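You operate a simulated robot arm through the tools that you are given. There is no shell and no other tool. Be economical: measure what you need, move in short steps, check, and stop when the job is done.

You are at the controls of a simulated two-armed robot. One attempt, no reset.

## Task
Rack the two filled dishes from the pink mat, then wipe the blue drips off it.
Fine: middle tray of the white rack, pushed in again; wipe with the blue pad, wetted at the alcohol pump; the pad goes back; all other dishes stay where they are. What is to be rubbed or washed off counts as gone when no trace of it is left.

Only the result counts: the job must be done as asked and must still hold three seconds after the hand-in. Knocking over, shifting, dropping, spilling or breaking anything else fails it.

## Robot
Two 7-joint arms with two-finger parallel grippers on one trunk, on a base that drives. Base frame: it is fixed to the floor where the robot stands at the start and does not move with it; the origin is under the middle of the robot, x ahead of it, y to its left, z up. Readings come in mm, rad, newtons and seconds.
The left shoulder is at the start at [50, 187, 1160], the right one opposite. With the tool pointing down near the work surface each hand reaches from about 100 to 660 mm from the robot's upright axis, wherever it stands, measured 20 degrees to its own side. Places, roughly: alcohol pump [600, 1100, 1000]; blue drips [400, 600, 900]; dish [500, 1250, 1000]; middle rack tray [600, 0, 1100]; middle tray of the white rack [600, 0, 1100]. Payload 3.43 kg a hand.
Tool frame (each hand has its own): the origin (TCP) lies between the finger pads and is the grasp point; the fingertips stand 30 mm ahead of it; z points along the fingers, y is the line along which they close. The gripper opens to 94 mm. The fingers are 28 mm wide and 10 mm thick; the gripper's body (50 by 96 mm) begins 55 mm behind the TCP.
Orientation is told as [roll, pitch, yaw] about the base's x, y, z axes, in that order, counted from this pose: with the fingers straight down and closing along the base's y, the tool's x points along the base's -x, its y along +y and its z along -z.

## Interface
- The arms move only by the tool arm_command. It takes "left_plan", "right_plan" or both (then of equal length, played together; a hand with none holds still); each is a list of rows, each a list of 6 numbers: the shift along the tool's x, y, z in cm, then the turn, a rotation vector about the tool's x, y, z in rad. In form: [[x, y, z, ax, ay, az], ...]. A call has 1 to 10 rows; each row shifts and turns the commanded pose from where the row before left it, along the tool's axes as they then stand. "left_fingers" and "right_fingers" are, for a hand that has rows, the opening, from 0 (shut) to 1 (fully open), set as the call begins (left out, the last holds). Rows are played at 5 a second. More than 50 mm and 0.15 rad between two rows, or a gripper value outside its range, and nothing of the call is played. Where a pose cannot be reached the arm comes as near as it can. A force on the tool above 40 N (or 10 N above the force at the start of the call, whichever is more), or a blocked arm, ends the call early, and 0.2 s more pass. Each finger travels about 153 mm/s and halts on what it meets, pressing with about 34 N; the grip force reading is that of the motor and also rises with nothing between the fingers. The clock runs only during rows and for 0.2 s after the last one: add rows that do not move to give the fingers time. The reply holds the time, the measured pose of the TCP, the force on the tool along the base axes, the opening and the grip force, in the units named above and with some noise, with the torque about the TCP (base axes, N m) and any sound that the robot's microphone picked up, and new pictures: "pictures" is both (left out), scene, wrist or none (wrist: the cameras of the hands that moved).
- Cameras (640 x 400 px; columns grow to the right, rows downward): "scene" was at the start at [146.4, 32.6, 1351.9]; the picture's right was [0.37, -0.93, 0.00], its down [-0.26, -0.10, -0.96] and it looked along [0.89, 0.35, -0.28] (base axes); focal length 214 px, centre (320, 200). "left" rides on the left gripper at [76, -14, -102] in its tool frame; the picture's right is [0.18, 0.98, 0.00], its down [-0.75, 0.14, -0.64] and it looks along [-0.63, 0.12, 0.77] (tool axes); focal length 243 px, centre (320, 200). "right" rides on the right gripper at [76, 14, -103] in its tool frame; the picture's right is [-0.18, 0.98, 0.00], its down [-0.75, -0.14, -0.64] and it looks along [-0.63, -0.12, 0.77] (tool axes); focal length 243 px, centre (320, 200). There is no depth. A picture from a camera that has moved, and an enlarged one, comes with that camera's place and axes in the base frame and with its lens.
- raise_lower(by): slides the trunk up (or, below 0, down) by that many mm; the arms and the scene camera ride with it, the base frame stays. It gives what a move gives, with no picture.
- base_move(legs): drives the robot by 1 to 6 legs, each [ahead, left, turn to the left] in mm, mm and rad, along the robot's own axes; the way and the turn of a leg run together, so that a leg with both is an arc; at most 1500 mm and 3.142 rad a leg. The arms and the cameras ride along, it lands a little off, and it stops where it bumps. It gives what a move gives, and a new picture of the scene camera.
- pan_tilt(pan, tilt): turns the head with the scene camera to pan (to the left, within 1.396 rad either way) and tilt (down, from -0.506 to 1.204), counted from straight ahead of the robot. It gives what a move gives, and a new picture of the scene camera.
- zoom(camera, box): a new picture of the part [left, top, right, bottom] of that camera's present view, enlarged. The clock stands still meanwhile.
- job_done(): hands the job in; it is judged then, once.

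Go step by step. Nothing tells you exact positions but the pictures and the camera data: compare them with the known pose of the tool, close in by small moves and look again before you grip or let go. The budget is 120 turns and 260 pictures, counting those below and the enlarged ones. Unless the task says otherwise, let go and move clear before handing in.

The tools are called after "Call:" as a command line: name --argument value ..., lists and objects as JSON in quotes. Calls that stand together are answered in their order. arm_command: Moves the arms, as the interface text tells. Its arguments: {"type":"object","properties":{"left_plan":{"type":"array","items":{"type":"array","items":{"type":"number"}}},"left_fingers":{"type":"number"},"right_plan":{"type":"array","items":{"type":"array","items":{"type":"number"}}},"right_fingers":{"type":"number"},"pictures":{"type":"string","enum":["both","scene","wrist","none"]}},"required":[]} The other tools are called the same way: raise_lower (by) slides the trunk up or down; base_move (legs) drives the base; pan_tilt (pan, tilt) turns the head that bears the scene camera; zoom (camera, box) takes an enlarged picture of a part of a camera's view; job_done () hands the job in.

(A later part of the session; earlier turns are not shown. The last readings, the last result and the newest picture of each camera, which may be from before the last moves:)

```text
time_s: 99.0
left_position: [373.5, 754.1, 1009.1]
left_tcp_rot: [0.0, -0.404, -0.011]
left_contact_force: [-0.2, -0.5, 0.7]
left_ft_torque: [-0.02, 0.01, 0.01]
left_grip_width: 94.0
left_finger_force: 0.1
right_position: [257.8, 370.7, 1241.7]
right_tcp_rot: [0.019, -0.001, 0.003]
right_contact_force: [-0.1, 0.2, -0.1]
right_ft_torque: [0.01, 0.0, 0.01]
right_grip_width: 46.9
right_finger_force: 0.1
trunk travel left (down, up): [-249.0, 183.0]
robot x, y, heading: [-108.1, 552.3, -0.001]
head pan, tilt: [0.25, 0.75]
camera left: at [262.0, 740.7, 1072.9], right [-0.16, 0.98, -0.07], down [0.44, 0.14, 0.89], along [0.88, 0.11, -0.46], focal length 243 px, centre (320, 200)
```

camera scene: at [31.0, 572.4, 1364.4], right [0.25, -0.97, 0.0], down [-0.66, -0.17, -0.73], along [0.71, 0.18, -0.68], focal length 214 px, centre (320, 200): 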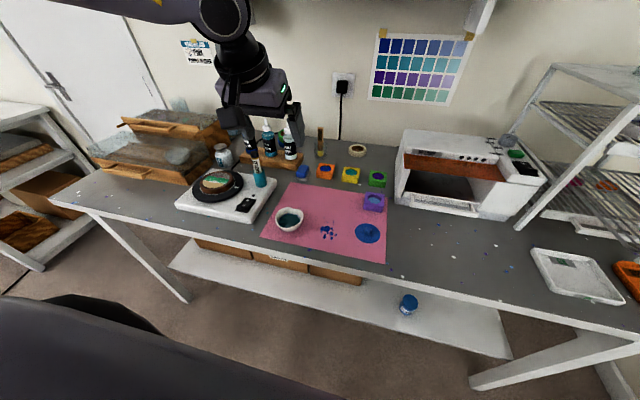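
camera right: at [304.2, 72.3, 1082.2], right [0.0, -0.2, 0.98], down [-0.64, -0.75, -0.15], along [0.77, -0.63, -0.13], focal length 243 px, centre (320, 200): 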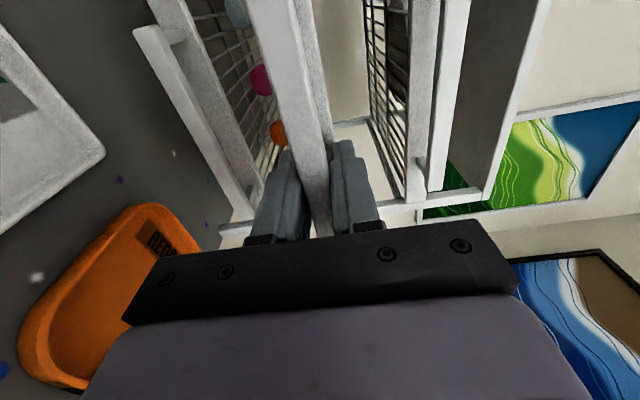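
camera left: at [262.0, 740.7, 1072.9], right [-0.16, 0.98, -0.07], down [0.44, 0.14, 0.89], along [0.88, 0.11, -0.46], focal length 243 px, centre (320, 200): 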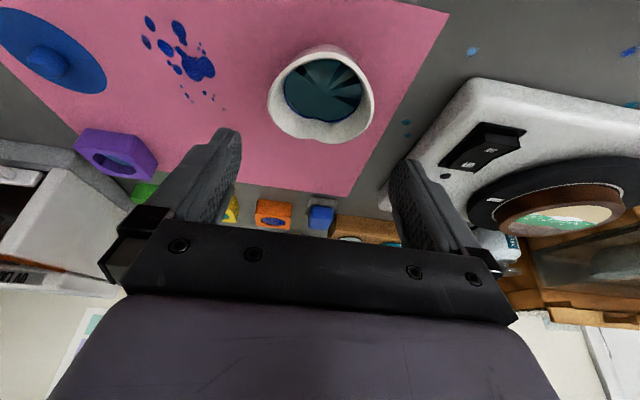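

Dish 2 centre at about [379, 750]. I align and lower to about z=950.

Call:
arm_command --left_plan '[[-0.23, -0.38, 0.1, 0, 0, 0], [0, 0, 0, 0, 0, 0]]' --pictures "none"

Call:
raise_lower --by -52

Call:
arm_command --left_plan '[[0, 0, 0, 0, 0, 0]]' --pictures "wrist"

```text
time_s: 99.6
left_position: [374.7, 751.0, 1010.1]
left_tcp_rot: [0.001, -0.404, -0.01]
left_contact_force: [0.5, 0.0, 0.4]
left_ft_torque: [-0.01, -0.02, 0.02]
left_grip_width: 94.1
left_finger_force: 0.0
right_position: [259.1, 369.1, 1241.0]
right_tcp_rot: [0.019, 0.001, 0.002]
right_contact_force: [-0.1, -0.4, -0.2]
right_ft_torque: [0.02, 0.0, -0.02]
right_grip_width: 47.1
right_finger_force: 0.0
trunk travel left (down, up): [-249.0, 183.0]
robot x, y, heading: [-110.5, 554.0, 0.002]
head pan, tilt: [0.25, 0.75]
```

```text
time_s: 100.5
left_position: [375.0, 749.8, 956.2]
left_tcp_rot: [-0.001, -0.402, -0.011]
left_contact_force: [-0.8, -0.2, -0.3]
left_ft_torque: [0.0, -0.01, 0.0]
left_grip_width: 94.0
left_finger_force: 0.0
right_position: [258.3, 370.4, 1188.9]
right_tcp_rot: [0.019, 0.0, 0.002]
right_contact_force: [-0.1, 0.4, 0.4]
right_ft_torque: [-0.02, 0.01, -0.01]
right_grip_width: 46.9
right_finger_force: 0.0
trunk travel left (down, up): [-197.0, 235.0]
robot x, y, heading: [-110.9, 551.6, -0.005]
head pan, tilt: [0.25, 0.75]
```

```text
time_s: 100.9
left_position: [375.8, 750.2, 956.9]
left_tcp_rot: [0.0, -0.401, -0.013]
left_contact_force: [0.4, 0.2, -0.2]
left_ft_torque: [-0.01, -0.02, 0.0]
left_grip_width: 94.1
left_finger_force: 0.1
right_position: [258.1, 370.8, 1189.5]
right_tcp_rot: [0.021, 0.0, 0.002]
right_contact_force: [-0.5, 0.3, 0.4]
right_ft_torque: [-0.01, 0.01, 0.02]
right_grip_width: 47.0
right_finger_force: 0.0
trunk travel left (down, up): [-197.0, 235.0]
robot x, y, heading: [-108.8, 553.3, 0.004]
head pan, tilt: [0.25, 0.75]
camera left: at [264.6, 736.8, 1021.1], right [-0.16, 0.98, -0.07], down [0.44, 0.14, 0.89], along [0.88, 0.11, -0.46], focal length 243 px, centre (320, 200)
```

left: 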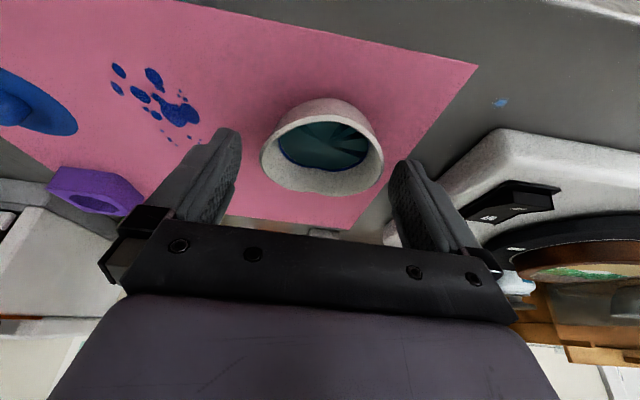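

Centered. Lower the remaining 20 mm, check, and grip.

Call:
raise_lower --by -20

Call:
zoom --camera "left" --box '[180, 80, 500, 280]'

```text
time_s: 101.6
left_position: [375.5, 750.8, 938.1]
left_tcp_rot: [-0.001, -0.402, -0.011]
left_contact_force: [-0.3, 0.6, 0.2]
left_ft_torque: [-0.02, 0.01, 0.02]
left_grip_width: 94.1
left_finger_force: 0.0
right_position: [258.4, 369.6, 1170.3]
right_tcp_rot: [0.02, 0.0, 0.002]
right_contact_force: [-0.1, -0.7, 0.1]
right_ft_torque: [-0.01, -0.02, 0.01]
right_grip_width: 47.0
right_finger_force: 0.0
trunk travel left (down, up): [-177.0, 255.0]
robot x, y, heading: [-107.2, 555.1, 0.002]
head pan, tilt: [0.25, 0.75]
```

```text
2.00 times, centred on (340, 180) of left
camera zoom: at [264.6, 736.8, 1001.1], right [-0.16, 0.98, -0.07], down [0.44, 0.14, 0.89], along [0.88, 0.11, -0.46], focal length 485 px, centre (280, 240)
```

zoom: 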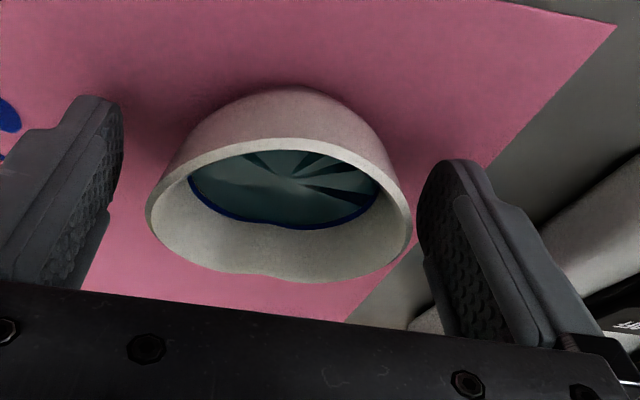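

Call:
arm_command --left_plan '[[-0.28, 0, 0.12, 0, 0, 0], [0.04, 0, 0.09, 0, 0, 0]]' --pictures "none"

Call:
arm_command --left_plan '[[0, 0, 0, 0, 0, 0], [0, 0, 0, 0, 0, 0], [0, 0, 0, 0, 0, 0], [0, 0, 0, 0, 0, 0]]' --left_fingers 0 --pictures "none"

Call:
raise_lower --by 12

Call:
zoom --camera "left" --box '[180, 80, 500, 280]'

```text
time_s: 102.2
left_position: [380.1, 750.9, 936.7]
left_tcp_rot: [0.0, -0.403, -0.013]
left_contact_force: [-0.1, 0.7, -0.2]
left_ft_torque: [0.0, 0.01, -0.03]
left_grip_width: 94.3
left_finger_force: 0.0
right_position: [257.9, 368.9, 1168.9]
right_tcp_rot: [0.017, 0.0, 0.002]
right_contact_force: [-0.3, -0.8, -0.7]
right_ft_torque: [0.02, -0.01, -0.02]
right_grip_width: 47.2
right_finger_force: 0.1
trunk travel left (down, up): [-177.0, 255.0]
robot x, y, heading: [-108.2, 553.1, 0.003]
head pan, tilt: [0.25, 0.75]
```

```text
time_s: 103.2
left_position: [379.2, 749.4, 935.4]
left_tcp_rot: [0.001, -0.403, -0.012]
left_contact_force: [1.0, 1.1, 1.2]
left_ft_torque: [-0.04, -0.05, 0.03]
left_grip_width: 77.1
left_finger_force: 34.2
right_position: [257.5, 369.5, 1169.1]
right_tcp_rot: [0.02, 0.001, 0.002]
right_contact_force: [0.3, 0.1, -0.3]
right_ft_torque: [-0.01, 0.0, 0.02]
right_grip_width: 46.5
right_finger_force: 0.1
trunk travel left (down, up): [-177.0, 255.0]
robot x, y, heading: [-109.3, 551.8, -0.001]
head pan, tilt: [0.25, 0.75]
```

```text
time_s: 103.8
left_position: [378.5, 750.8, 948.0]
left_tcp_rot: [0.0, -0.403, -0.012]
left_contact_force: [-0.1, -0.3, -0.7]
left_ft_torque: [-0.02, 0.01, -0.04]
left_grip_width: 76.8
left_finger_force: 33.6
right_position: [259.9, 369.7, 1182.4]
right_tcp_rot: [0.019, 0.002, 0.002]
right_contact_force: [-0.3, 0.6, -1.2]
right_ft_torque: [0.0, -0.02, -0.02]
right_grip_width: 47.4
right_finger_force: 0.0
trunk travel left (down, up): [-189.0, 243.0]
robot x, y, heading: [-108.4, 552.0, 0.002]
head pan, tilt: [0.25, 0.75]
```

```text
2.00 times, centred on (340, 180) of left
camera zoom: at [267.8, 736.9, 1011.7], right [-0.16, 0.98, -0.07], down [0.44, 0.14, 0.89], along [0.88, 0.11, -0.46], focal length 485 px, centre (280, 240)
```

zoom: 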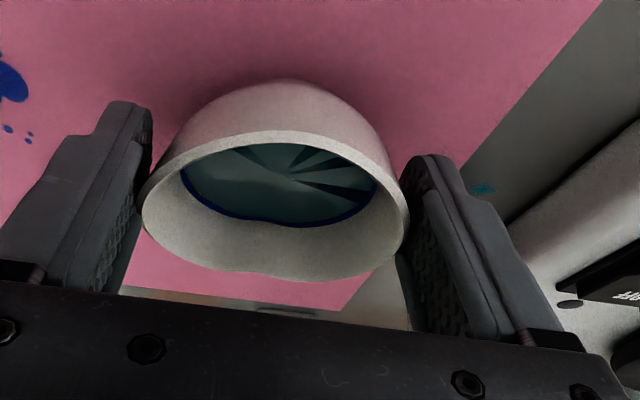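

Holding well. Lift with the trunk and drive back to the rack.

Call:
raise_lower --by 215

Call:
base_move --legs '[[0, -605, 0], [0, 0, -0.15]]'

Call:
pan_tilt --pan 0.1 --tilt 0.6

```text
time_s: 106.0
left_position: [379.4, 750.2, 1162.2]
left_tcp_rot: [0.0, -0.403, -0.012]
left_contact_force: [0.7, -0.4, -0.6]
left_ft_torque: [0.01, 0.0, 0.0]
left_grip_width: 76.8
left_finger_force: 33.9
right_position: [258.7, 370.2, 1397.0]
right_tcp_rot: [0.019, 0.003, 0.002]
right_contact_force: [0.4, 0.7, -0.1]
right_ft_torque: [0.02, -0.02, -0.02]
right_grip_width: 47.2
right_finger_force: 0.0
trunk travel left (down, up): [-404.0, 28.0]
robot x, y, heading: [-108.9, 554.5, -0.003]
head pan, tilt: [0.25, 0.75]
```

```text
time_s: 110.1
left_position: [403.7, 57.3, 1162.7]
left_tcp_rot: [0.0, -0.404, -0.172]
left_contact_force: [0.1, -0.6, -0.9]
left_ft_torque: [0.01, -0.01, 0.03]
left_grip_width: 76.7
left_finger_force: 34.0
right_position: [223.0, -298.7, 1395.8]
right_tcp_rot: [0.02, 0.0, -0.157]
right_contact_force: [0.2, 0.5, 0.1]
right_ft_torque: [0.04, -0.01, -0.02]
right_grip_width: 46.8
right_finger_force: 0.1
trunk travel left (down, up): [-404.0, 28.0]
robot x, y, heading: [-108.1, -65.2, -0.16]
head pan, tilt: [0.25, 0.75]
camera scene: at [30.6, -63.7, 1339.4], right [0.09, -1.0, 0.0], down [-0.68, -0.06, -0.73], along [0.73, 0.07, -0.68], focal length 214 px, centre (320, 200)
```

scene: 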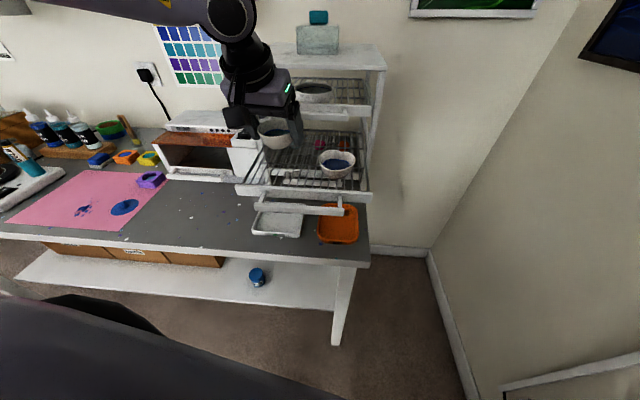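

```text
time_s: 110.8
left_position: [402.9, 57.8, 1163.4]
left_tcp_rot: [0.0, -0.404, -0.172]
left_contact_force: [-0.4, 0.4, -1.1]
left_ft_torque: [-0.03, 0.0, -0.04]
left_grip_width: 76.8
left_finger_force: 34.4
right_position: [223.5, -299.7, 1396.8]
right_tcp_rot: [0.019, -0.001, -0.158]
right_contact_force: [0.2, 0.1, 0.4]
right_ft_torque: [-0.02, -0.03, 0.01]
right_grip_width: 46.8
right_finger_force: 0.1
trunk travel left (down, up): [-404.0, 28.0]
robot x, y, heading: [-110.8, -62.5, -0.157]
head pan, tilt: [0.099, 0.6]
camera scene: at [36.4, -76.1, 1352.2], right [-0.06, -1.0, 0.0], down [-0.56, 0.03, -0.82], along [0.82, -0.05, -0.57], focal length 214 px, centre (320, 200)
```

scene: 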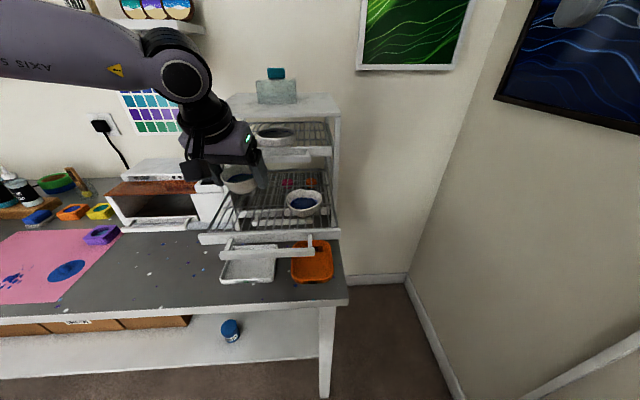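

Exactly above the free left half. Lower by 50 mm, look.

Call:
raise_lower --by -54

Call:
zoom --camera "scene" --box '[180, 80, 360, 260]'

Call:
zoom --camera "left" --box '[140, 20, 540, 260]'

```text
time_s: 111.8
left_position: [402.9, 56.5, 1108.7]
left_tcp_rot: [-0.001, -0.405, -0.172]
left_contact_force: [-0.8, 0.7, -1.3]
left_ft_torque: [0.04, -0.01, -0.02]
left_grip_width: 76.9
left_finger_force: 34.3
right_position: [222.9, -299.2, 1342.2]
right_tcp_rot: [0.02, 0.001, -0.156]
right_contact_force: [-1.0, 0.7, -0.5]
right_ft_torque: [0.0, 0.01, 0.0]
right_grip_width: 47.1
right_finger_force: 0.1
trunk travel left (down, up): [-350.0, 82.0]
robot x, y, heading: [-110.0, -57.8, -0.157]
head pan, tilt: [0.099, 0.6]
```

```text
2.22 times, centred on (270, 170) of scene
camera zoom: at [36.2, -76.2, 1298.3], right [-0.06, -1.0, 0.0], down [-0.56, 0.03, -0.83], along [0.82, -0.05, -0.56], focal length 477 px, centre (431, 267)
```

zoom: 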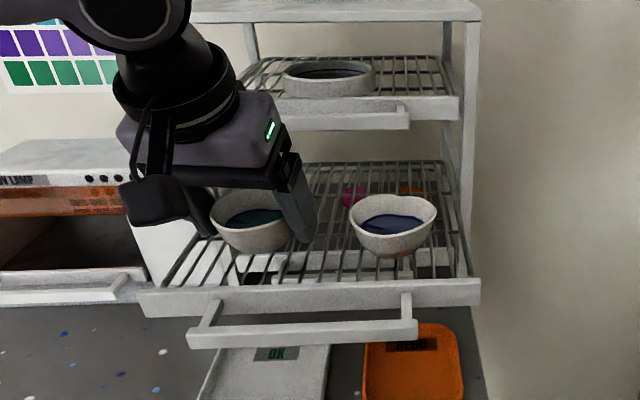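

```text
1.60 times, centred on (340, 140) of left
camera zoom: at [290.2, 61.4, 1173.0], right [0.0, 1.0, -0.07], down [0.46, 0.06, 0.89], along [0.89, -0.03, -0.46], focal length 388 px, centre (288, 296)
```

zoom: 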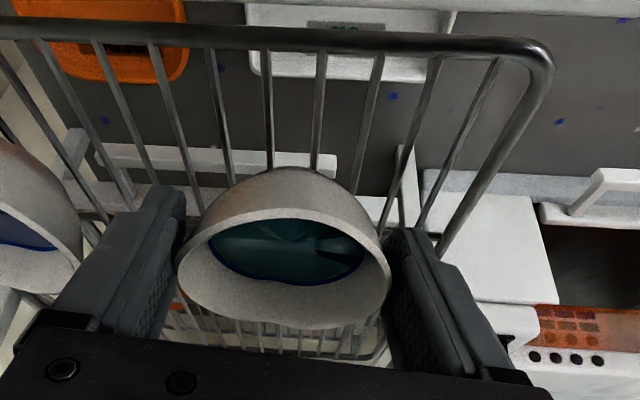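

Clear of dish 1. Lower the last few mm.

Call:
raise_lower --by -5

Call:
raise_lower --by -2

Call:
arm_command --left_plan '[[0, 0, 0, 0, 0, 0]]' --pictures "none"

```text
time_s: 112.3
left_position: [402.7, 57.6, 1104.2]
left_tcp_rot: [-0.001, -0.403, -0.171]
left_contact_force: [-0.7, 0.2, -0.8]
left_ft_torque: [-0.03, 0.04, 0.0]
left_grip_width: 76.8
left_finger_force: 33.5
right_position: [222.7, -299.9, 1337.0]
right_tcp_rot: [0.019, 0.001, -0.158]
right_contact_force: [1.0, 0.3, 0.2]
right_ft_torque: [0.03, 0.03, -0.01]
right_grip_width: 47.0
right_finger_force: 0.3
trunk travel left (down, up): [-345.0, 87.0]
robot x, y, heading: [-109.5, -56.6, -0.156]
head pan, tilt: [0.099, 0.6]
```

```text
time_s: 112.8
left_position: [402.2, 56.9, 1102.4]
left_tcp_rot: [0.0, -0.402, -0.171]
left_contact_force: [0.0, -0.1, -0.8]
left_ft_torque: [-0.02, 0.03, -0.02]
left_grip_width: 76.7
left_finger_force: 34.2
right_position: [222.3, -299.2, 1334.5]
right_tcp_rot: [0.019, 0.0, -0.157]
right_contact_force: [-0.8, 0.2, -0.8]
right_ft_torque: [0.0, 0.01, 0.0]
right_grip_width: 47.0
right_finger_force: 0.2
trunk travel left (down, up): [-343.0, 89.0]
robot x, y, heading: [-112.1, -61.4, -0.156]
head pan, tilt: [0.099, 0.6]
```

```text
time_s: 113.2
left_position: [403.8, 56.9, 1101.6]
left_tcp_rot: [0.0, -0.403, -0.17]
left_contact_force: [-0.2, -0.2, -0.7]
left_ft_torque: [-0.03, 0.0, -0.02]
left_grip_width: 76.6
left_finger_force: 34.4
right_position: [223.1, -298.9, 1335.4]
right_tcp_rot: [0.02, -0.001, -0.157]
right_contact_force: [0.2, 0.1, 0.2]
right_ft_torque: [0.0, -0.01, 0.02]
right_grip_width: 46.8
right_finger_force: 0.0
trunk travel left (down, up): [-343.0, 89.0]
robot x, y, heading: [-110.4, -58.6, -0.152]
head pan, tilt: [0.099, 0.6]
```

Call:
raise_lower --by -1.5

Call:
arm_command --left_plan '[[0, 0, 0, 0, 0, 0]]' --pictures "none"

```text
time_s: 113.8
left_position: [403.0, 57.8, 1100.2]
left_tcp_rot: [-0.001, -0.407, -0.171]
left_contact_force: [0.2, 1.8, 2.7]
left_ft_torque: [-0.02, -0.02, 0.01]
left_grip_width: 76.5
left_finger_force: 34.0
right_position: [222.5, -298.4, 1334.4]
right_tcp_rot: [0.019, 0.0, -0.158]
right_contact_force: [0.1, -0.9, 0.5]
right_ft_torque: [0.02, -0.01, 0.03]
right_grip_width: 46.9
right_finger_force: 0.1
trunk travel left (down, up): [-342.0, 90.0]
robot x, y, heading: [-113.7, -66.0, -0.16]
head pan, tilt: [0.099, 0.6]
```

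```text
time_s: 114.2
left_position: [402.2, 57.0, 1101.8]
left_tcp_rot: [-0.003, -0.405, -0.17]
left_contact_force: [1.1, 1.5, 5.2]
left_ft_torque: [-0.11, -0.04, 0.02]
left_grip_width: 77.0
left_finger_force: 33.3
right_position: [223.0, -298.6, 1334.4]
right_tcp_rot: [0.019, 0.0, -0.159]
right_contact_force: [0.3, 0.6, -0.3]
right_ft_torque: [0.01, -0.02, -0.01]
right_grip_width: 47.2
right_finger_force: 0.0
trunk travel left (down, up): [-342.0, 90.0]
robot x, y, heading: [-112.0, -61.1, -0.153]
head pan, tilt: [0.099, 0.6]
```

Contact. I release and rise.

Call:
arm_command --left_plan '[[0, 0, 0, 0, 0, 0], [0, 0, 0, 0, 0, 0], [0, 0, 0, 0, 0, 0]]' --left_fingers 0.98 --pictures "wrist"

```text
time_s: 115.0
left_position: [402.3, 57.6, 1100.6]
left_tcp_rot: [0.001, -0.404, -0.171]
left_contact_force: [-0.1, -0.7, -0.3]
left_ft_torque: [0.01, 0.02, 0.0]
left_grip_width: 91.7
left_finger_force: 0.0
right_position: [223.0, -299.0, 1334.5]
right_tcp_rot: [0.02, 0.0, -0.156]
right_contact_force: [0.4, 0.3, -0.9]
right_ft_torque: [-0.02, 0.0, 0.02]
right_grip_width: 47.1
right_finger_force: 0.1
trunk travel left (down, up): [-342.0, 90.0]
robot x, y, heading: [-111.4, -63.8, -0.15]
head pan, tilt: [0.099, 0.6]
camera left: at [290.2, 61.3, 1164.4], right [0.0, 1.0, -0.07], down [0.46, 0.06, 0.89], along [0.89, -0.03, -0.46], focal length 243 px, centre (320, 200)
```

left: 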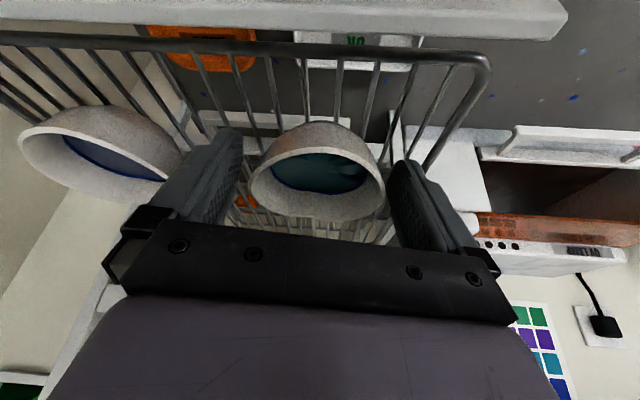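

Both dishes are in place. I rise clear of them.

Call:
raise_lower --by 88

Call:
base_move --legs '[[-60, 0, 0.155], [0, 235, 0]]'

Call:
arm_command --left_plan '[[3.7, 0, -1.6, 0, 0, 0], [3.7, 0, -1.6, 0, 0, 0], [3.7, 1, -1.6, 0, 0, 0], [3.7, 1, -1.6, 0, 0.1, 0], [4, 1, -1.2, 0, 0.1, 0], [4.2, 1, -0.8, 0, 0.1, 0], [0, 0, 0, 0, 0.1, 0]]' --pictures "scene"

```text
time_s: 116.2
left_position: [401.6, 57.3, 1187.4]
left_tcp_rot: [0.0, -0.403, -0.17]
left_contact_force: [0.6, -0.1, 0.5]
left_ft_torque: [0.01, 0.01, 0.01]
left_grip_width: 91.7
left_finger_force: 0.0
right_position: [223.5, -299.4, 1421.1]
right_tcp_rot: [0.021, 0.001, -0.157]
right_contact_force: [-0.1, 0.1, 0.2]
right_ft_torque: [0.03, 0.0, 0.0]
right_grip_width: 46.9
right_finger_force: 0.1
trunk travel left (down, up): [-430.0, 2.0]
robot x, y, heading: [-114.5, -59.9, -0.153]
head pan, tilt: [0.099, 0.6]
```

```text
time_s: 118.6
left_position: [319.1, 370.8, 1188.1]
left_tcp_rot: [-0.002, -0.403, -0.019]
left_contact_force: [-0.2, 0.0, -0.1]
left_ft_torque: [0.0, 0.0, 0.03]
left_grip_width: 92.1
left_finger_force: 0.0
right_position: [195.2, -8.7, 1421.6]
right_tcp_rot: [0.019, 0.001, -0.006]
right_contact_force: [-0.1, -0.5, -0.1]
right_ft_torque: [-0.01, 0.0, -0.01]
right_grip_width: 47.1
right_finger_force: 0.0
trunk travel left (down, up): [-430.0, 2.0]
robot x, y, heading: [-171.1, 176.3, -0.005]
head pan, tilt: [0.099, 0.6]
camera scene: at [-22.7, 183.0, 1377.7], right [0.09, -1.0, 0.0], down [-0.56, -0.05, -0.83], along [0.82, 0.08, -0.56], focal length 214 px, centre (320, 200)
```

scene: 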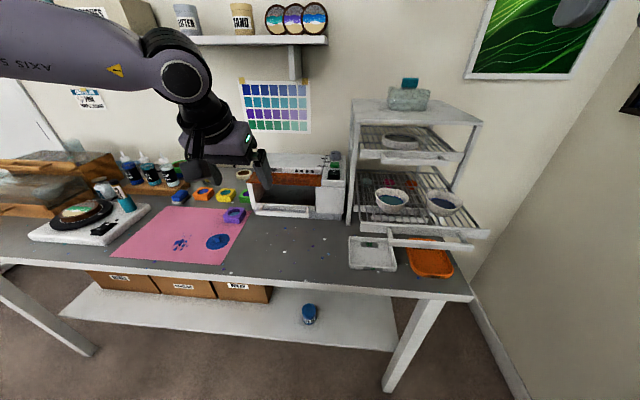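

```text
time_s: 120.2
left_position: [74.5, 415.8, 1188.3]
left_tcp_rot: [0.001, 0.0, -0.02]
left_contact_force: [0.3, 0.7, 0.2]
left_ft_torque: [0.0, 0.03, 0.01]
left_grip_width: 92.0
left_finger_force: 0.0
right_position: [196.2, -10.2, 1422.1]
right_tcp_rot: [0.018, 0.001, -0.006]
right_contact_force: [1.1, -1.0, -0.4]
right_ft_torque: [0.01, 0.01, 0.01]
right_grip_width: 47.1
right_finger_force: 0.0
trunk travel left (down, up): [-430.0, 2.0]
robot x, y, heading: [-165.9, 174.2, -0.003]
head pan, tilt: [0.099, 0.6]
camera scene: at [-21.8, 181.9, 1377.6], right [0.09, -1.0, 0.0], down [-0.56, -0.05, -0.82], along [0.82, 0.08, -0.57], focal length 214 px, centre (320, 200)
```

scene: 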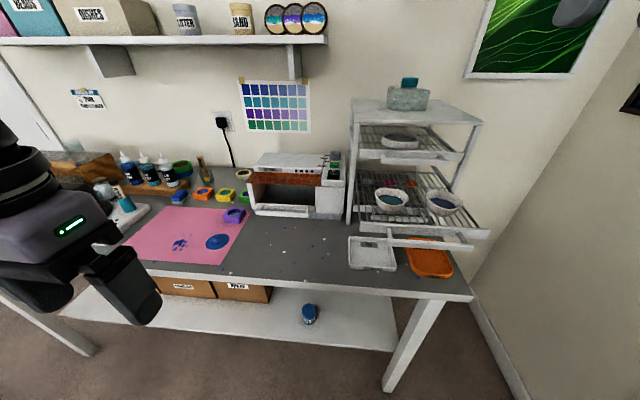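

Now turn the right hand to point forward again, fingers closed for pushing.

Call:
arm_command --right_plan '[[-4.2, 0, 0, 0, 0, 0], [0, 0, 0, -0.0806, -0.0806, 0.0806], [0, 0, 0, -0.0806, -0.0806, 0.0806], [0, 0, 0, -0.0806, -0.0806, 0.0806], [0, 0, 0, -0.0806, -0.0806, 0.0806], [0, 0, 0, -0.0806, -0.0806, 0.0806], [0, 0, 0, -0.0806, -0.0806, 0.0806], [0, 0, 0, -0.0806, -0.0806, 0.0806], [0, 0, 0, -0.0806, -0.0806, 0.0806]]' --right_fingers 0 --pictures "none"

Call:
arm_command --right_plan '[[0, 0, 0, -0.0806, -0.0806, 0.0806], [0, 0, 0, -0.0806, -0.0806, 0.0806], [0, 0, 0, -0.0806, -0.0806, 0.0806], [0, 0, 0, -0.0806, -0.0806, 0.0806], [0, 0, 0, -0.0806, -0.0806, 0.0806], [0, 0, 0, -0.0806, -0.0806, 0.0806], [0, 0, 0, -0.0806, -0.0806, 0.0806], [0, 0, 0, 0, 0, 0]]' --pictures "none"

Call:
raise_lower --by -250

Call:
pan_tilt --pan -0.2 --tilt 0.4

```text
time_s: 122.2
left_position: [74.1, 415.5, 1189.4]
left_tcp_rot: [-0.001, -0.005, -0.021]
left_contact_force: [0.3, 0.2, 0.7]
left_ft_torque: [-0.01, 0.0, -0.02]
left_grip_width: 92.2
left_finger_force: 0.1
right_position: [238.2, -10.5, 1421.9]
right_tcp_rot: [0.863, -0.322, -0.858]
right_contact_force: [0.4, -0.9, -0.2]
right_ft_torque: [0.01, 0.03, 0.01]
right_grip_width: 0.1
right_finger_force: 32.6
trunk travel left (down, up): [-430.0, 2.0]
robot x, y, heading: [-169.2, 175.3, -0.004]
head pan, tilt: [0.099, 0.6]
```

```text
time_s: 124.0
left_position: [74.5, 415.3, 1188.1]
left_tcp_rot: [0.001, -0.003, -0.018]
left_contact_force: [-0.2, 0.3, -0.5]
left_ft_torque: [0.01, -0.01, -0.04]
left_grip_width: 92.2
left_finger_force: 0.0
right_position: [237.1, -9.6, 1421.3]
right_tcp_rot: [1.572, 0.02, -1.577]
right_contact_force: [-0.8, -0.3, 0.4]
right_ft_torque: [-0.02, 0.0, -0.01]
right_grip_width: 0.0
right_finger_force: 33.3
trunk travel left (down, up): [-430.0, 2.0]
robot x, y, heading: [-168.2, 179.0, -0.0]
head pan, tilt: [0.099, 0.6]
```

```text
time_s: 126.5
left_position: [73.7, 415.6, 937.6]
left_tcp_rot: [-0.001, -0.003, -0.02]
left_contact_force: [-0.8, -0.9, 0.5]
left_ft_torque: [0.01, 0.01, -0.02]
left_grip_width: 92.1
left_finger_force: 0.1
right_position: [237.0, -10.1, 1171.5]
right_tcp_rot: [1.569, 0.02, -1.578]
right_contact_force: [-0.2, 0.3, 0.0]
right_ft_torque: [0.01, -0.01, 0.02]
right_grip_width: 0.2
right_finger_force: 32.7
trunk travel left (down, up): [-180.0, 252.0]
robot x, y, heading: [-169.7, 179.9, -0.001]
head pan, tilt: [0.099, 0.6]
```

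```text
time_s: 127.3
left_position: [74.4, 416.6, 936.7]
left_tcp_rot: [-0.001, -0.003, -0.018]
left_contact_force: [0.0, -0.4, -1.3]
left_ft_torque: [0.0, -0.01, 0.01]
left_grip_width: 92.2
left_finger_force: 0.0
right_position: [238.1, -10.4, 1171.8]
right_tcp_rot: [1.57, 0.02, -1.578]
right_contact_force: [0.4, 0.4, 0.2]
right_ft_torque: [-0.01, 0.02, -0.01]
right_grip_width: 0.2
right_finger_force: 33.3
trunk travel left (down, up): [-180.0, 252.0]
robot x, y, heading: [-169.2, 178.6, -0.002]
head pan, tilt: [-0.201, 0.4]
camera scene: at [-20.0, 155.2, 1145.9], right [-0.2, -0.98, 0.0], down [-0.38, 0.08, -0.92], along [0.9, -0.19, -0.39], focal length 214 px, centre (320, 200)
```

scene: 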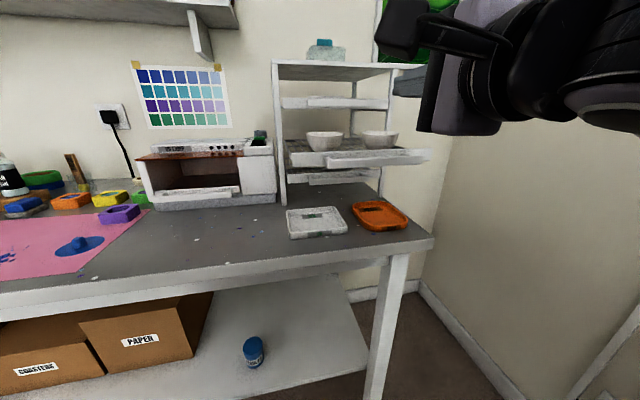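

Lower so the fingertips are level with the bar (z≈1068), then look.

Call:
raise_lower --by -103

Call:
arm_command --right_plan '[[0.6, 0, 0, 0, 0, 0], [0, 0, 0.5, 0, 0, 0]]' --pictures "wrist"

```text
time_s: 128.7
left_position: [74.4, 415.1, 834.0]
left_tcp_rot: [0.0, -0.005, -0.019]
left_contact_force: [0.0, -0.7, 0.0]
left_ft_torque: [0.02, 0.01, 0.0]
left_grip_width: 92.1
left_finger_force: 0.1
right_position: [237.8, -10.5, 1068.9]
right_tcp_rot: [1.571, 0.02, -1.577]
right_contact_force: [-0.1, 0.5, -0.3]
right_ft_torque: [-0.02, 0.0, -0.03]
right_grip_width: 0.1
right_finger_force: 33.4
trunk travel left (down, up): [-77.0, 355.0]
robot x, y, heading: [-169.4, 179.4, -0.006]
head pan, tilt: [-0.201, 0.4]
```

```text
time_s: 129.3
left_position: [73.3, 415.7, 834.1]
left_tcp_rot: [0.0, -0.004, -0.02]
left_contact_force: [0.1, -0.1, 0.3]
left_ft_torque: [-0.02, 0.02, 0.0]
left_grip_width: 92.2
left_finger_force: 0.0
right_position: [241.8, -2.2, 1069.8]
right_tcp_rot: [1.571, 0.021, -1.577]
right_contact_force: [-0.1, -0.1, -0.5]
right_ft_torque: [0.01, 0.0, 0.03]
right_grip_width: 0.0
right_finger_force: 32.6
trunk travel left (down, up): [-77.0, 355.0]
robot x, y, heading: [-172.7, 175.3, -0.006]
head pan, tilt: [-0.201, 0.4]
camera right: at [141.5, 73.4, 1083.9], right [0.0, -0.2, 0.98], down [-0.65, -0.75, -0.16], along [0.76, -0.63, -0.13], focal length 243 px, centre (320, 200)
```

right: 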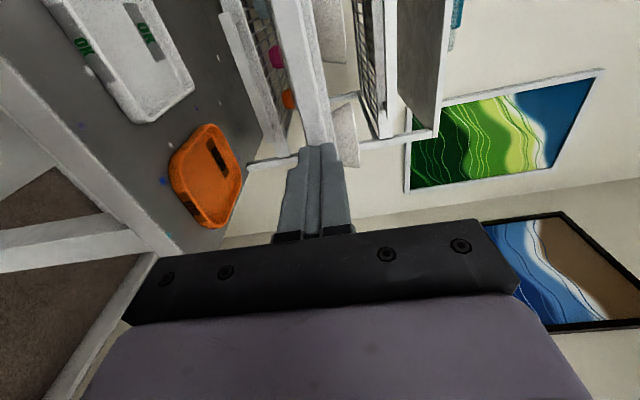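

Fingertips are centered on the bar. Push slowly.

Call:
arm_command --right_plan '[[0, 0, 1, 0, 0, 0], [0, 0, 0.7, 0, 0, 0], [0, 0, 0.8, 0, 0, 0], [0, 0, 1, 0, 0, 0], [0, 0, 1, 0, 0, 0], [0, 0, 1, 0, 0, 0], [0, 0, 1, 0, 0, 0], [0, 0, 1, 0, 0, 0], [0, 0, 1, 0, 0, 0], [0, 0, 1, 0, 0, 0]]' --pictures "both"

```text
time_s: 131.5
left_position: [74.4, 415.7, 834.9]
left_tcp_rot: [0.001, -0.004, -0.02]
left_contact_force: [-0.6, 1.3, -0.8]
left_ft_torque: [-0.03, 0.02, 0.02]
left_grip_width: 92.2
left_finger_force: 0.1
right_position: [337.1, -4.3, 1068.4]
right_tcp_rot: [1.568, 0.022, -1.578]
right_contact_force: [-0.5, -0.6, 0.6]
right_ft_torque: [0.02, 0.06, 0.01]
right_grip_width: 0.2
right_finger_force: 33.1
trunk travel left (down, up): [-77.0, 355.0]
robot x, y, heading: [-170.1, 174.7, -0.004]
head pan, tilt: [-0.201, 0.4]
camera scene: at [-20.0, 155.1, 1043.0], right [-0.2, -0.98, 0.0], down [-0.38, 0.08, -0.92], along [0.9, -0.19, -0.39], focal length 214 px, centre (320, 200)
camera right: at [236.8, 72.2, 1083.6], right [0.0, -0.2, 0.98], down [-0.65, -0.75, -0.16], along [0.76, -0.63, -0.13], focal length 243 px, centre (320, 200)
```

scene: 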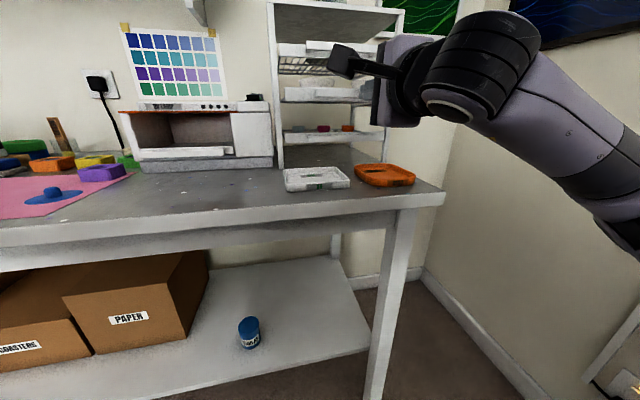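
right: 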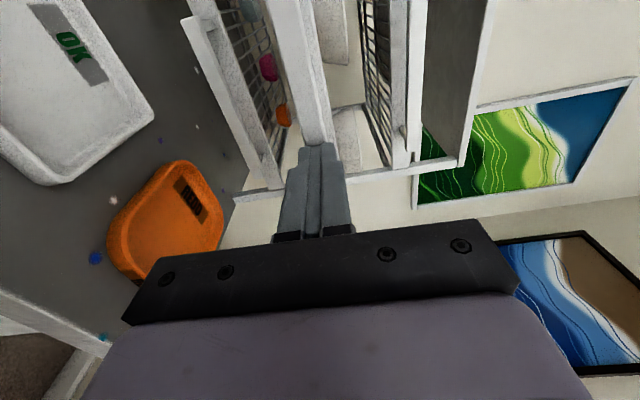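

Tray slides in with the dishes standing. Continue.

Call:
arm_command --right_plan '[[0, 0, 1, 0, 0, 0], [0, 0, 1, 0, 0, 0], [0, 0, 1, 0, 0, 0], [0, 0, 1, 0, 0, 0], [0, 0, 1, 0, 0, 0], [0, 0, 1, 0, 0, 0], [0, 0, 1, 0, 0, 0], [0, 0, 1, 0, 0, 0], [0, 0, 1, 0, 0, 0], [0, 0, 0.7, 0, 0, 0]]' --pictures "none"

Call:
arm_command --right_plan '[[0, 0, 0.4, 0, 0, 0], [0, 0, 0.4, 0, 0, 0], [0, 0, 0.4, 0, 0, 0], [0, 0, 0.4, 0, 0, 0]]' --pictures "both"

```text
time_s: 133.7
left_position: [75.4, 415.8, 834.9]
left_tcp_rot: [0.0, -0.003, -0.02]
left_contact_force: [-0.2, -0.5, 0.0]
left_ft_torque: [-0.02, -0.01, -0.02]
left_grip_width: 92.0
left_finger_force: 0.0
right_position: [434.4, -4.2, 1067.6]
right_tcp_rot: [1.57, 0.02, -1.577]
right_contact_force: [0.7, -0.3, 0.4]
right_ft_torque: [0.02, 0.0, 0.01]
right_grip_width: 0.0
right_finger_force: 33.0
trunk travel left (down, up): [-77.0, 355.0]
robot x, y, heading: [-169.4, 175.1, -0.003]
head pan, tilt: [-0.201, 0.4]
```

```text
time_s: 134.7
left_position: [72.4, 414.6, 835.5]
left_tcp_rot: [0.0, -0.005, -0.023]
left_contact_force: [0.8, 0.2, 1.1]
left_ft_torque: [0.02, 0.03, 0.0]
left_grip_width: 92.1
left_finger_force: 0.0
right_position: [445.1, -4.7, 1068.7]
right_tcp_rot: [1.567, 0.018, -1.576]
right_contact_force: [-17.6, -3.4, -4.6]
right_ft_torque: [0.05, 0.11, 0.16]
right_grip_width: 0.0
right_finger_force: 32.8
trunk travel left (down, up): [-77.0, 355.0]
robot x, y, heading: [-170.5, 178.9, -0.007]
head pan, tilt: [-0.201, 0.4]
stopped in row 4 (right hand): the force on the tool passed its limit (the readings are from after the stop); the commanded pose is now the measured one
camera scene: at [-22.3, 154.2, 1043.2], right [-0.21, -0.98, 0.0], down [-0.38, 0.08, -0.92], along [0.9, -0.19, -0.39], focal length 214 px, centre (320, 200)
camera right: at [344.5, 71.6, 1083.8], right [0.0, -0.2, 0.98], down [-0.65, -0.75, -0.15], along [0.76, -0.63, -0.13], focal length 243 px, centre (320, 200)
```

scene: 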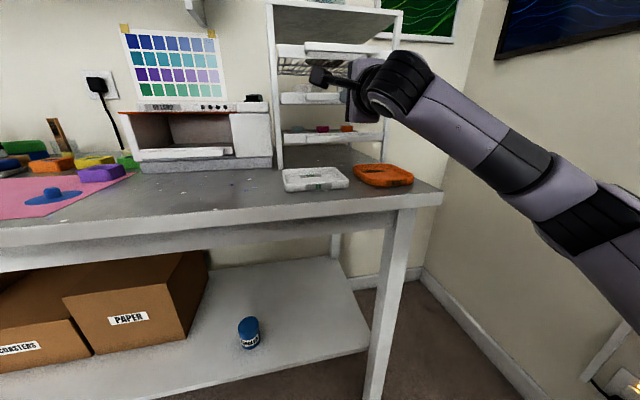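
right: 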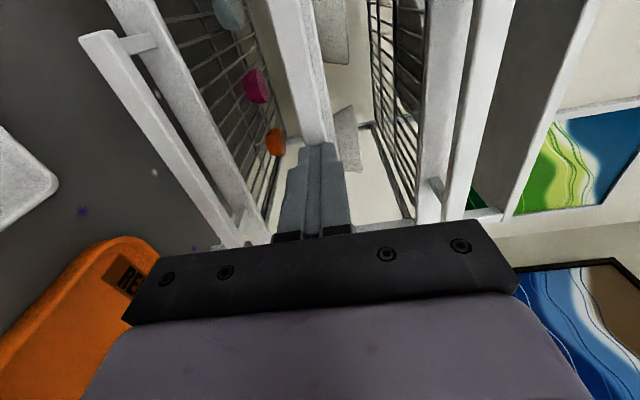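

The tray met its end stop at the closed position. I back off and check, then restore the right hand.

Call:
base_move --legs '[[-140, 0, 0]]'

Call:
raise_lower --by 230

Call:
arm_command --right_plan '[[0, 0, -3, 0.0806, 0.0806, -0.0806], [0, 0, 0, 0.0806, 0.0806, -0.0806], [0, 0, 0, 0.0806, 0.0806, -0.0806], [0, 0, 0, 0.0806, 0.0806, -0.0806], [0, 0, 0, 0.0806, 0.0806, -0.0806], [0, 0, 0, 0.0806, 0.0806, -0.0806], [0, 0, 0, 0.0806, 0.0806, -0.0806], [0, 0, 0, 0.0806, 0.0806, -0.0806], [0, 0, 0, 0.0806, 0.0806, -0.0806], [0, 0, 0, 0.0806, 0.0806, -0.0806]]' --pictures "none"

Call:
arm_command --right_plan '[[0, 0, 0, 0.0806, 0.0806, -0.0806], [0, 0, 0, 0.0806, 0.0806, -0.0806], [0, 0, 0, 0.0806, 0.0806, -0.0806], [0, 0, 0, 0.0806, 0.0806, -0.0806], [0, 0, 0, 0.0806, 0.0806, -0.0806], [4.5, 0, 0, 0, 0, 0], [4.5, 0, 0, 0, 0, 0], [4.5, 0, 0, 0, 0, 0], [4.5, 0, 0, 0, 0, 0]]' --pictures "none"

Call:
zoom --camera "scene" --box '[200, 20, 480, 300]'

```text
time_s: 136.1
left_position: [-64.9, 416.7, 834.5]
left_tcp_rot: [0.0, -0.002, -0.021]
left_contact_force: [-0.7, -0.8, -0.7]
left_ft_torque: [-0.03, -0.02, -0.04]
left_grip_width: 91.9
left_finger_force: 0.1
right_position: [308.4, -3.3, 1067.1]
right_tcp_rot: [1.563, 0.017, -1.575]
right_contact_force: [-0.5, 0.2, 0.0]
right_ft_torque: [0.0, 0.0, -0.04]
right_grip_width: 0.2
right_finger_force: 32.6
trunk travel left (down, up): [-77.0, 355.0]
robot x, y, heading: [-309.2, 176.0, -0.006]
head pan, tilt: [-0.201, 0.4]
camera scene: at [-159.2, 155.8, 1043.0], right [-0.21, -0.98, 0.0], down [-0.38, 0.08, -0.92], along [0.9, -0.19, -0.39], focal length 214 px, centre (320, 200)
```

scene: 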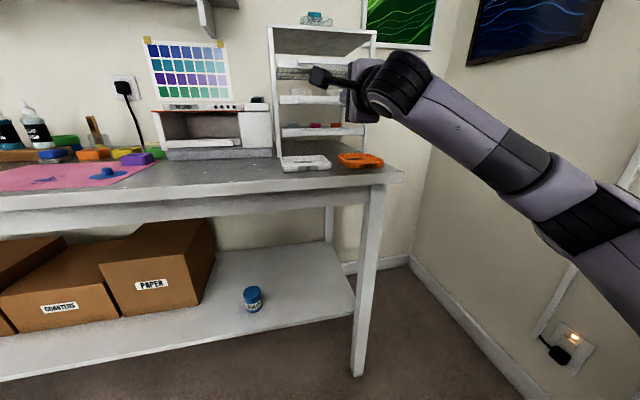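

```text
time_s: 138.5
left_position: [-63.8, 416.5, 1063.8]
left_tcp_rot: [0.0, -0.004, -0.02]
left_contact_force: [-0.9, -0.3, -0.1]
left_ft_torque: [0.02, 0.0, 0.0]
left_grip_width: 92.3
left_finger_force: 0.0
right_position: [309.8, -3.1, 1296.2]
right_tcp_rot: [1.564, 0.018, -1.576]
right_contact_force: [0.2, 0.0, -0.2]
right_ft_torque: [0.02, -0.01, 0.01]
right_grip_width: 0.0
right_finger_force: 33.9
trunk travel left (down, up): [-307.0, 125.0]
robot x, y, heading: [-307.8, 175.8, -0.008]
head pan, tilt: [-0.201, 0.4]
```

```text
time_s: 140.7
left_position: [-64.2, 417.6, 1064.8]
left_tcp_rot: [-0.002, -0.004, -0.021]
left_contact_force: [-0.3, -0.5, 0.2]
left_ft_torque: [-0.04, -0.01, -0.02]
left_grip_width: 92.3
left_finger_force: 0.0
right_position: [278.0, -1.4, 1297.9]
right_tcp_rot: [0.498, -0.285, -0.496]
right_contact_force: [0.4, -0.4, -0.3]
right_ft_torque: [-0.03, 0.0, 0.02]
right_grip_width: 0.0
right_finger_force: 33.2
trunk travel left (down, up): [-307.0, 125.0]
robot x, y, heading: [-311.2, 175.6, -0.009]
head pan, tilt: [-0.201, 0.4]
```

```text
time_s: 142.7
left_position: [-64.3, 416.6, 1066.7]
left_tcp_rot: [-0.001, -0.003, -0.019]
left_contact_force: [-0.2, 0.2, -0.9]
left_ft_torque: [0.0, -0.03, -0.01]
left_grip_width: 91.9
left_finger_force: 0.0
right_position: [50.8, -17.5, 1231.8]
right_tcp_rot: [0.143, -0.122, -0.131]
right_contact_force: [0.6, 0.3, 0.6]
right_ft_torque: [0.02, 0.0, 0.02]
right_grip_width: 0.1
right_finger_force: 33.3
right hand out of reach, approached as far as the arm can: row 1, 2, 3, 4, 5
trunk travel left (down, up): [-307.0, 125.0]
robot x, y, heading: [-311.8, 181.5, -0.005]
head pan, tilt: [-0.201, 0.4]
```

```text
1.43 times, centred on (340, 160) of scene
camera zoom: at [-159.6, 155.8, 1273.0], right [-0.21, -0.98, 0.0], down [-0.38, 0.08, -0.92], along [0.9, -0.19, -0.39], focal length 306 px, centre (291, 257)
```

zoom: 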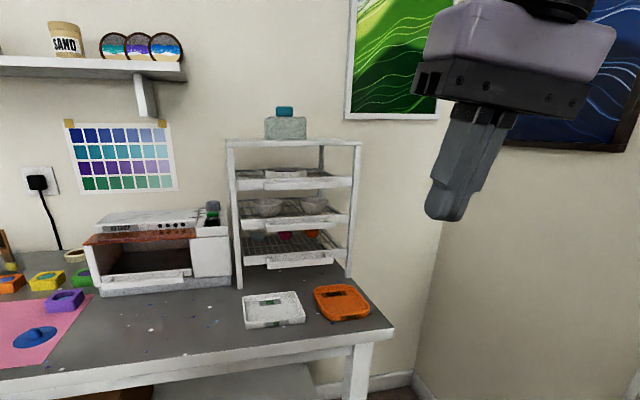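

The tray is closed with both dishes inside. Now drive to the mat for the blue pad.

Call:
base_move --legs '[[0, 395, 0.008], [320, 0, 0]]'

Call:
pan_tilt --pan 0.3 --tilt 0.65

Call:
zoom --camera "scene" --box '[240, 120, 440, 280]'

```text
time_s: 146.9
left_position: [252.5, 812.2, 1064.7]
left_tcp_rot: [0.0, -0.003, -0.016]
left_contact_force: [0.1, 0.0, 0.1]
left_ft_torque: [-0.01, 0.0, 0.01]
left_grip_width: 91.9
left_finger_force: 0.0
right_position: [371.2, 380.3, 1232.3]
right_tcp_rot: [0.144, -0.123, -0.122]
right_contact_force: [0.1, 0.5, -0.5]
right_ft_torque: [-0.03, 0.01, 0.0]
right_grip_width: 0.0
right_finger_force: 32.8
trunk travel left (down, up): [-307.0, 125.0]
robot x, y, heading: [11.4, 570.3, 0.003]
head pan, tilt: [-0.201, 0.4]
camera scene: at [158.8, 551.3, 1272.9], right [-0.2, -0.98, 0.0], down [-0.38, 0.08, -0.92], along [0.9, -0.18, -0.39], focal length 214 px, centre (320, 200)
```

scene: 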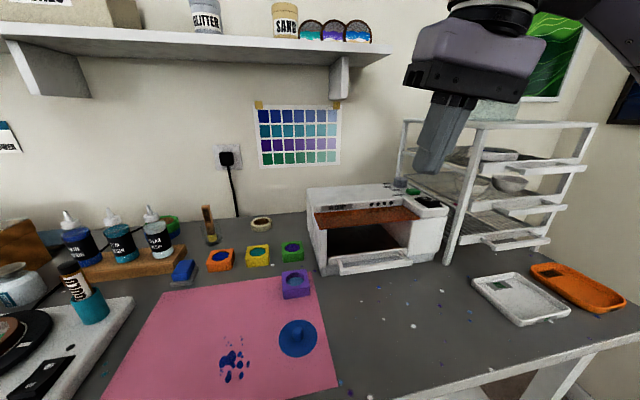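

```text
time_s: 147.8
left_position: [252.5, 812.4, 1064.3]
left_tcp_rot: [-0.001, -0.005, -0.016]
left_contact_force: [0.0, -0.2, -0.4]
left_ft_torque: [-0.03, 0.0, 0.01]
left_grip_width: 92.1
left_finger_force: 0.1
right_position: [371.9, 379.4, 1232.2]
right_tcp_rot: [0.145, -0.123, -0.122]
right_contact_force: [0.7, 0.0, 0.1]
right_ft_torque: [0.0, 0.02, 0.01]
right_grip_width: 0.1
right_finger_force: 33.3
trunk travel left (down, up): [-307.0, 125.0]
robot x, y, heading: [10.0, 573.9, 0.0]
head pan, tilt: [0.3, 0.649]
camera scene: at [150.6, 595.4, 1250.5], right [0.29, -0.96, 0.0], down [-0.58, -0.18, -0.8], along [0.76, 0.23, -0.6], focal length 214 px, centre (320, 200)
```

scene: 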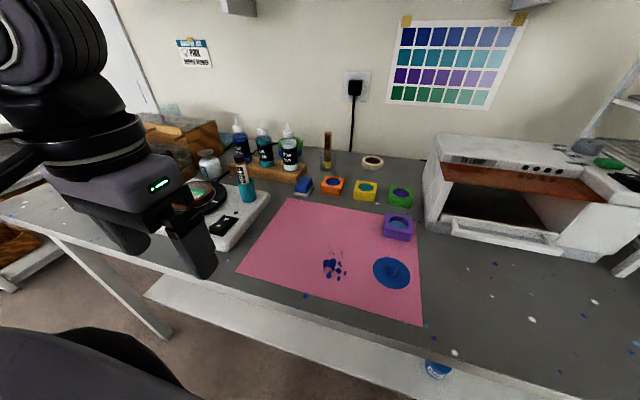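

```text
2.50 times, centred on (340, 200) of scene
camera zoom: at [150.6, 595.4, 1250.5], right [0.29, -0.96, 0.0], down [-0.58, -0.18, -0.8], along [0.76, 0.23, -0.6], focal length 536 px, centre (270, 200)
```

zoom: 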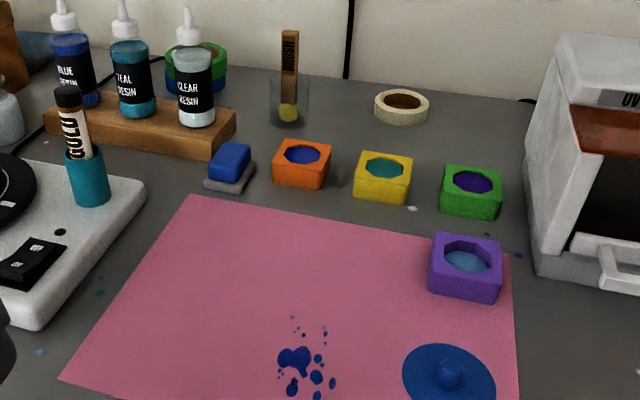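

The pad sits on its grey holder at about [605, 783]. I tilt the left hand by 0.8 rad and move forward.

Call:
arm_command --left_plan '[[0, 0, 0, 0, -0.14, 0], [0, 0, 0, 0, -0.14, 0], [0, 0, 0, 0, -0.14, 0], [0, 0, 0, 0, -0.14, 0], [0, 0, 0, 0, -0.14, 0], [0, 0, 0, 0, -0.1, 0], [-3, -0.7, 3.1, 0, 0, 0], [-3, -0.7, 3.1, 0, 0, 0], [-3, -0.7, 3.1, 0, 0, 0], [-3, -0.7, 3.1, 0, 0, 0]]' --left_fingers 0.75 --pictures "none"

Call:
arm_command --left_plan '[[-2.8, 0, 2.87, 0, 0, 0], [-2.8, 0, 2.87, 0, 0, 0], [-1.4, 0, 1.43, 0, 0, 0], [0, 0, 0, 0, 0, 0]]' --pictures "both"

```text
time_s: 150.0
left_position: [483.0, 775.6, 1146.2]
left_tcp_rot: [-0.002, -0.804, -0.015]
left_contact_force: [0.2, 0.2, 0.1]
left_ft_torque: [-0.03, 0.02, 0.01]
left_grip_width: 70.3
left_finger_force: 0.0
left hand out of reach, approached as far as the arm can: row 2, 3, 4, 5, 6
right_position: [372.5, 380.0, 1232.1]
right_tcp_rot: [0.144, -0.124, -0.124]
right_contact_force: [-0.3, -0.3, 0.8]
right_ft_torque: [0.0, 0.02, 0.01]
right_grip_width: 0.1
right_finger_force: 33.0
trunk travel left (down, up): [-307.0, 125.0]
robot x, y, heading: [9.4, 566.7, 0.002]
head pan, tilt: [0.3, 0.649]
```

```text
time_s: 151.0
left_position: [583.2, 773.1, 1146.7]
left_tcp_rot: [0.0, -0.802, -0.017]
left_contact_force: [-0.3, 0.4, -0.2]
left_ft_torque: [-0.01, 0.01, 0.01]
left_grip_width: 70.4
left_finger_force: 0.0
right_position: [370.4, 379.6, 1231.6]
right_tcp_rot: [0.145, -0.121, -0.122]
right_contact_force: [0.6, -0.4, -0.5]
right_ft_torque: [-0.02, -0.02, -0.01]
right_grip_width: 0.3
right_finger_force: 32.9
trunk travel left (down, up): [-307.0, 125.0]
robot x, y, heading: [5.0, 573.4, 0.002]
head pan, tilt: [0.3, 0.649]
camera scene: at [150.4, 595.4, 1250.5], right [0.29, -0.96, 0.0], down [-0.58, -0.18, -0.8], along [0.76, 0.23, -0.6], focal length 214 px, centre (320, 200)
camera left: at [454.8, 760.5, 1163.0], right [-0.11, 0.98, -0.13], down [0.06, 0.14, 0.99], along [0.99, 0.1, -0.08], focal length 243 px, centre (320, 200)
```

scene: 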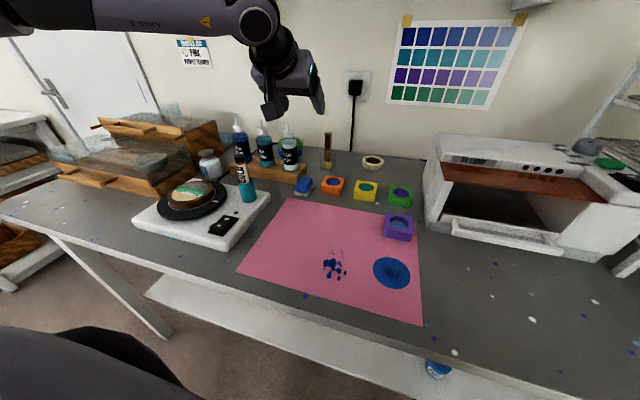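
left: 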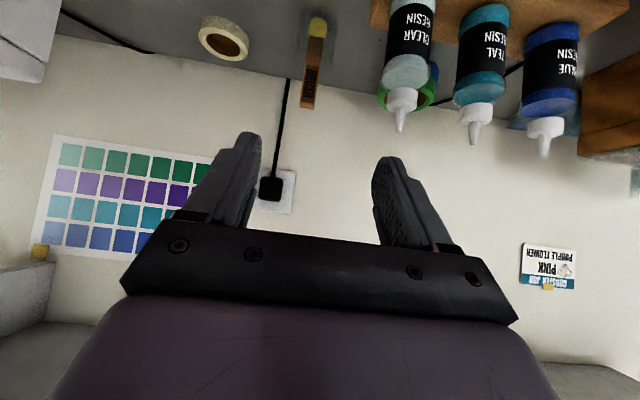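

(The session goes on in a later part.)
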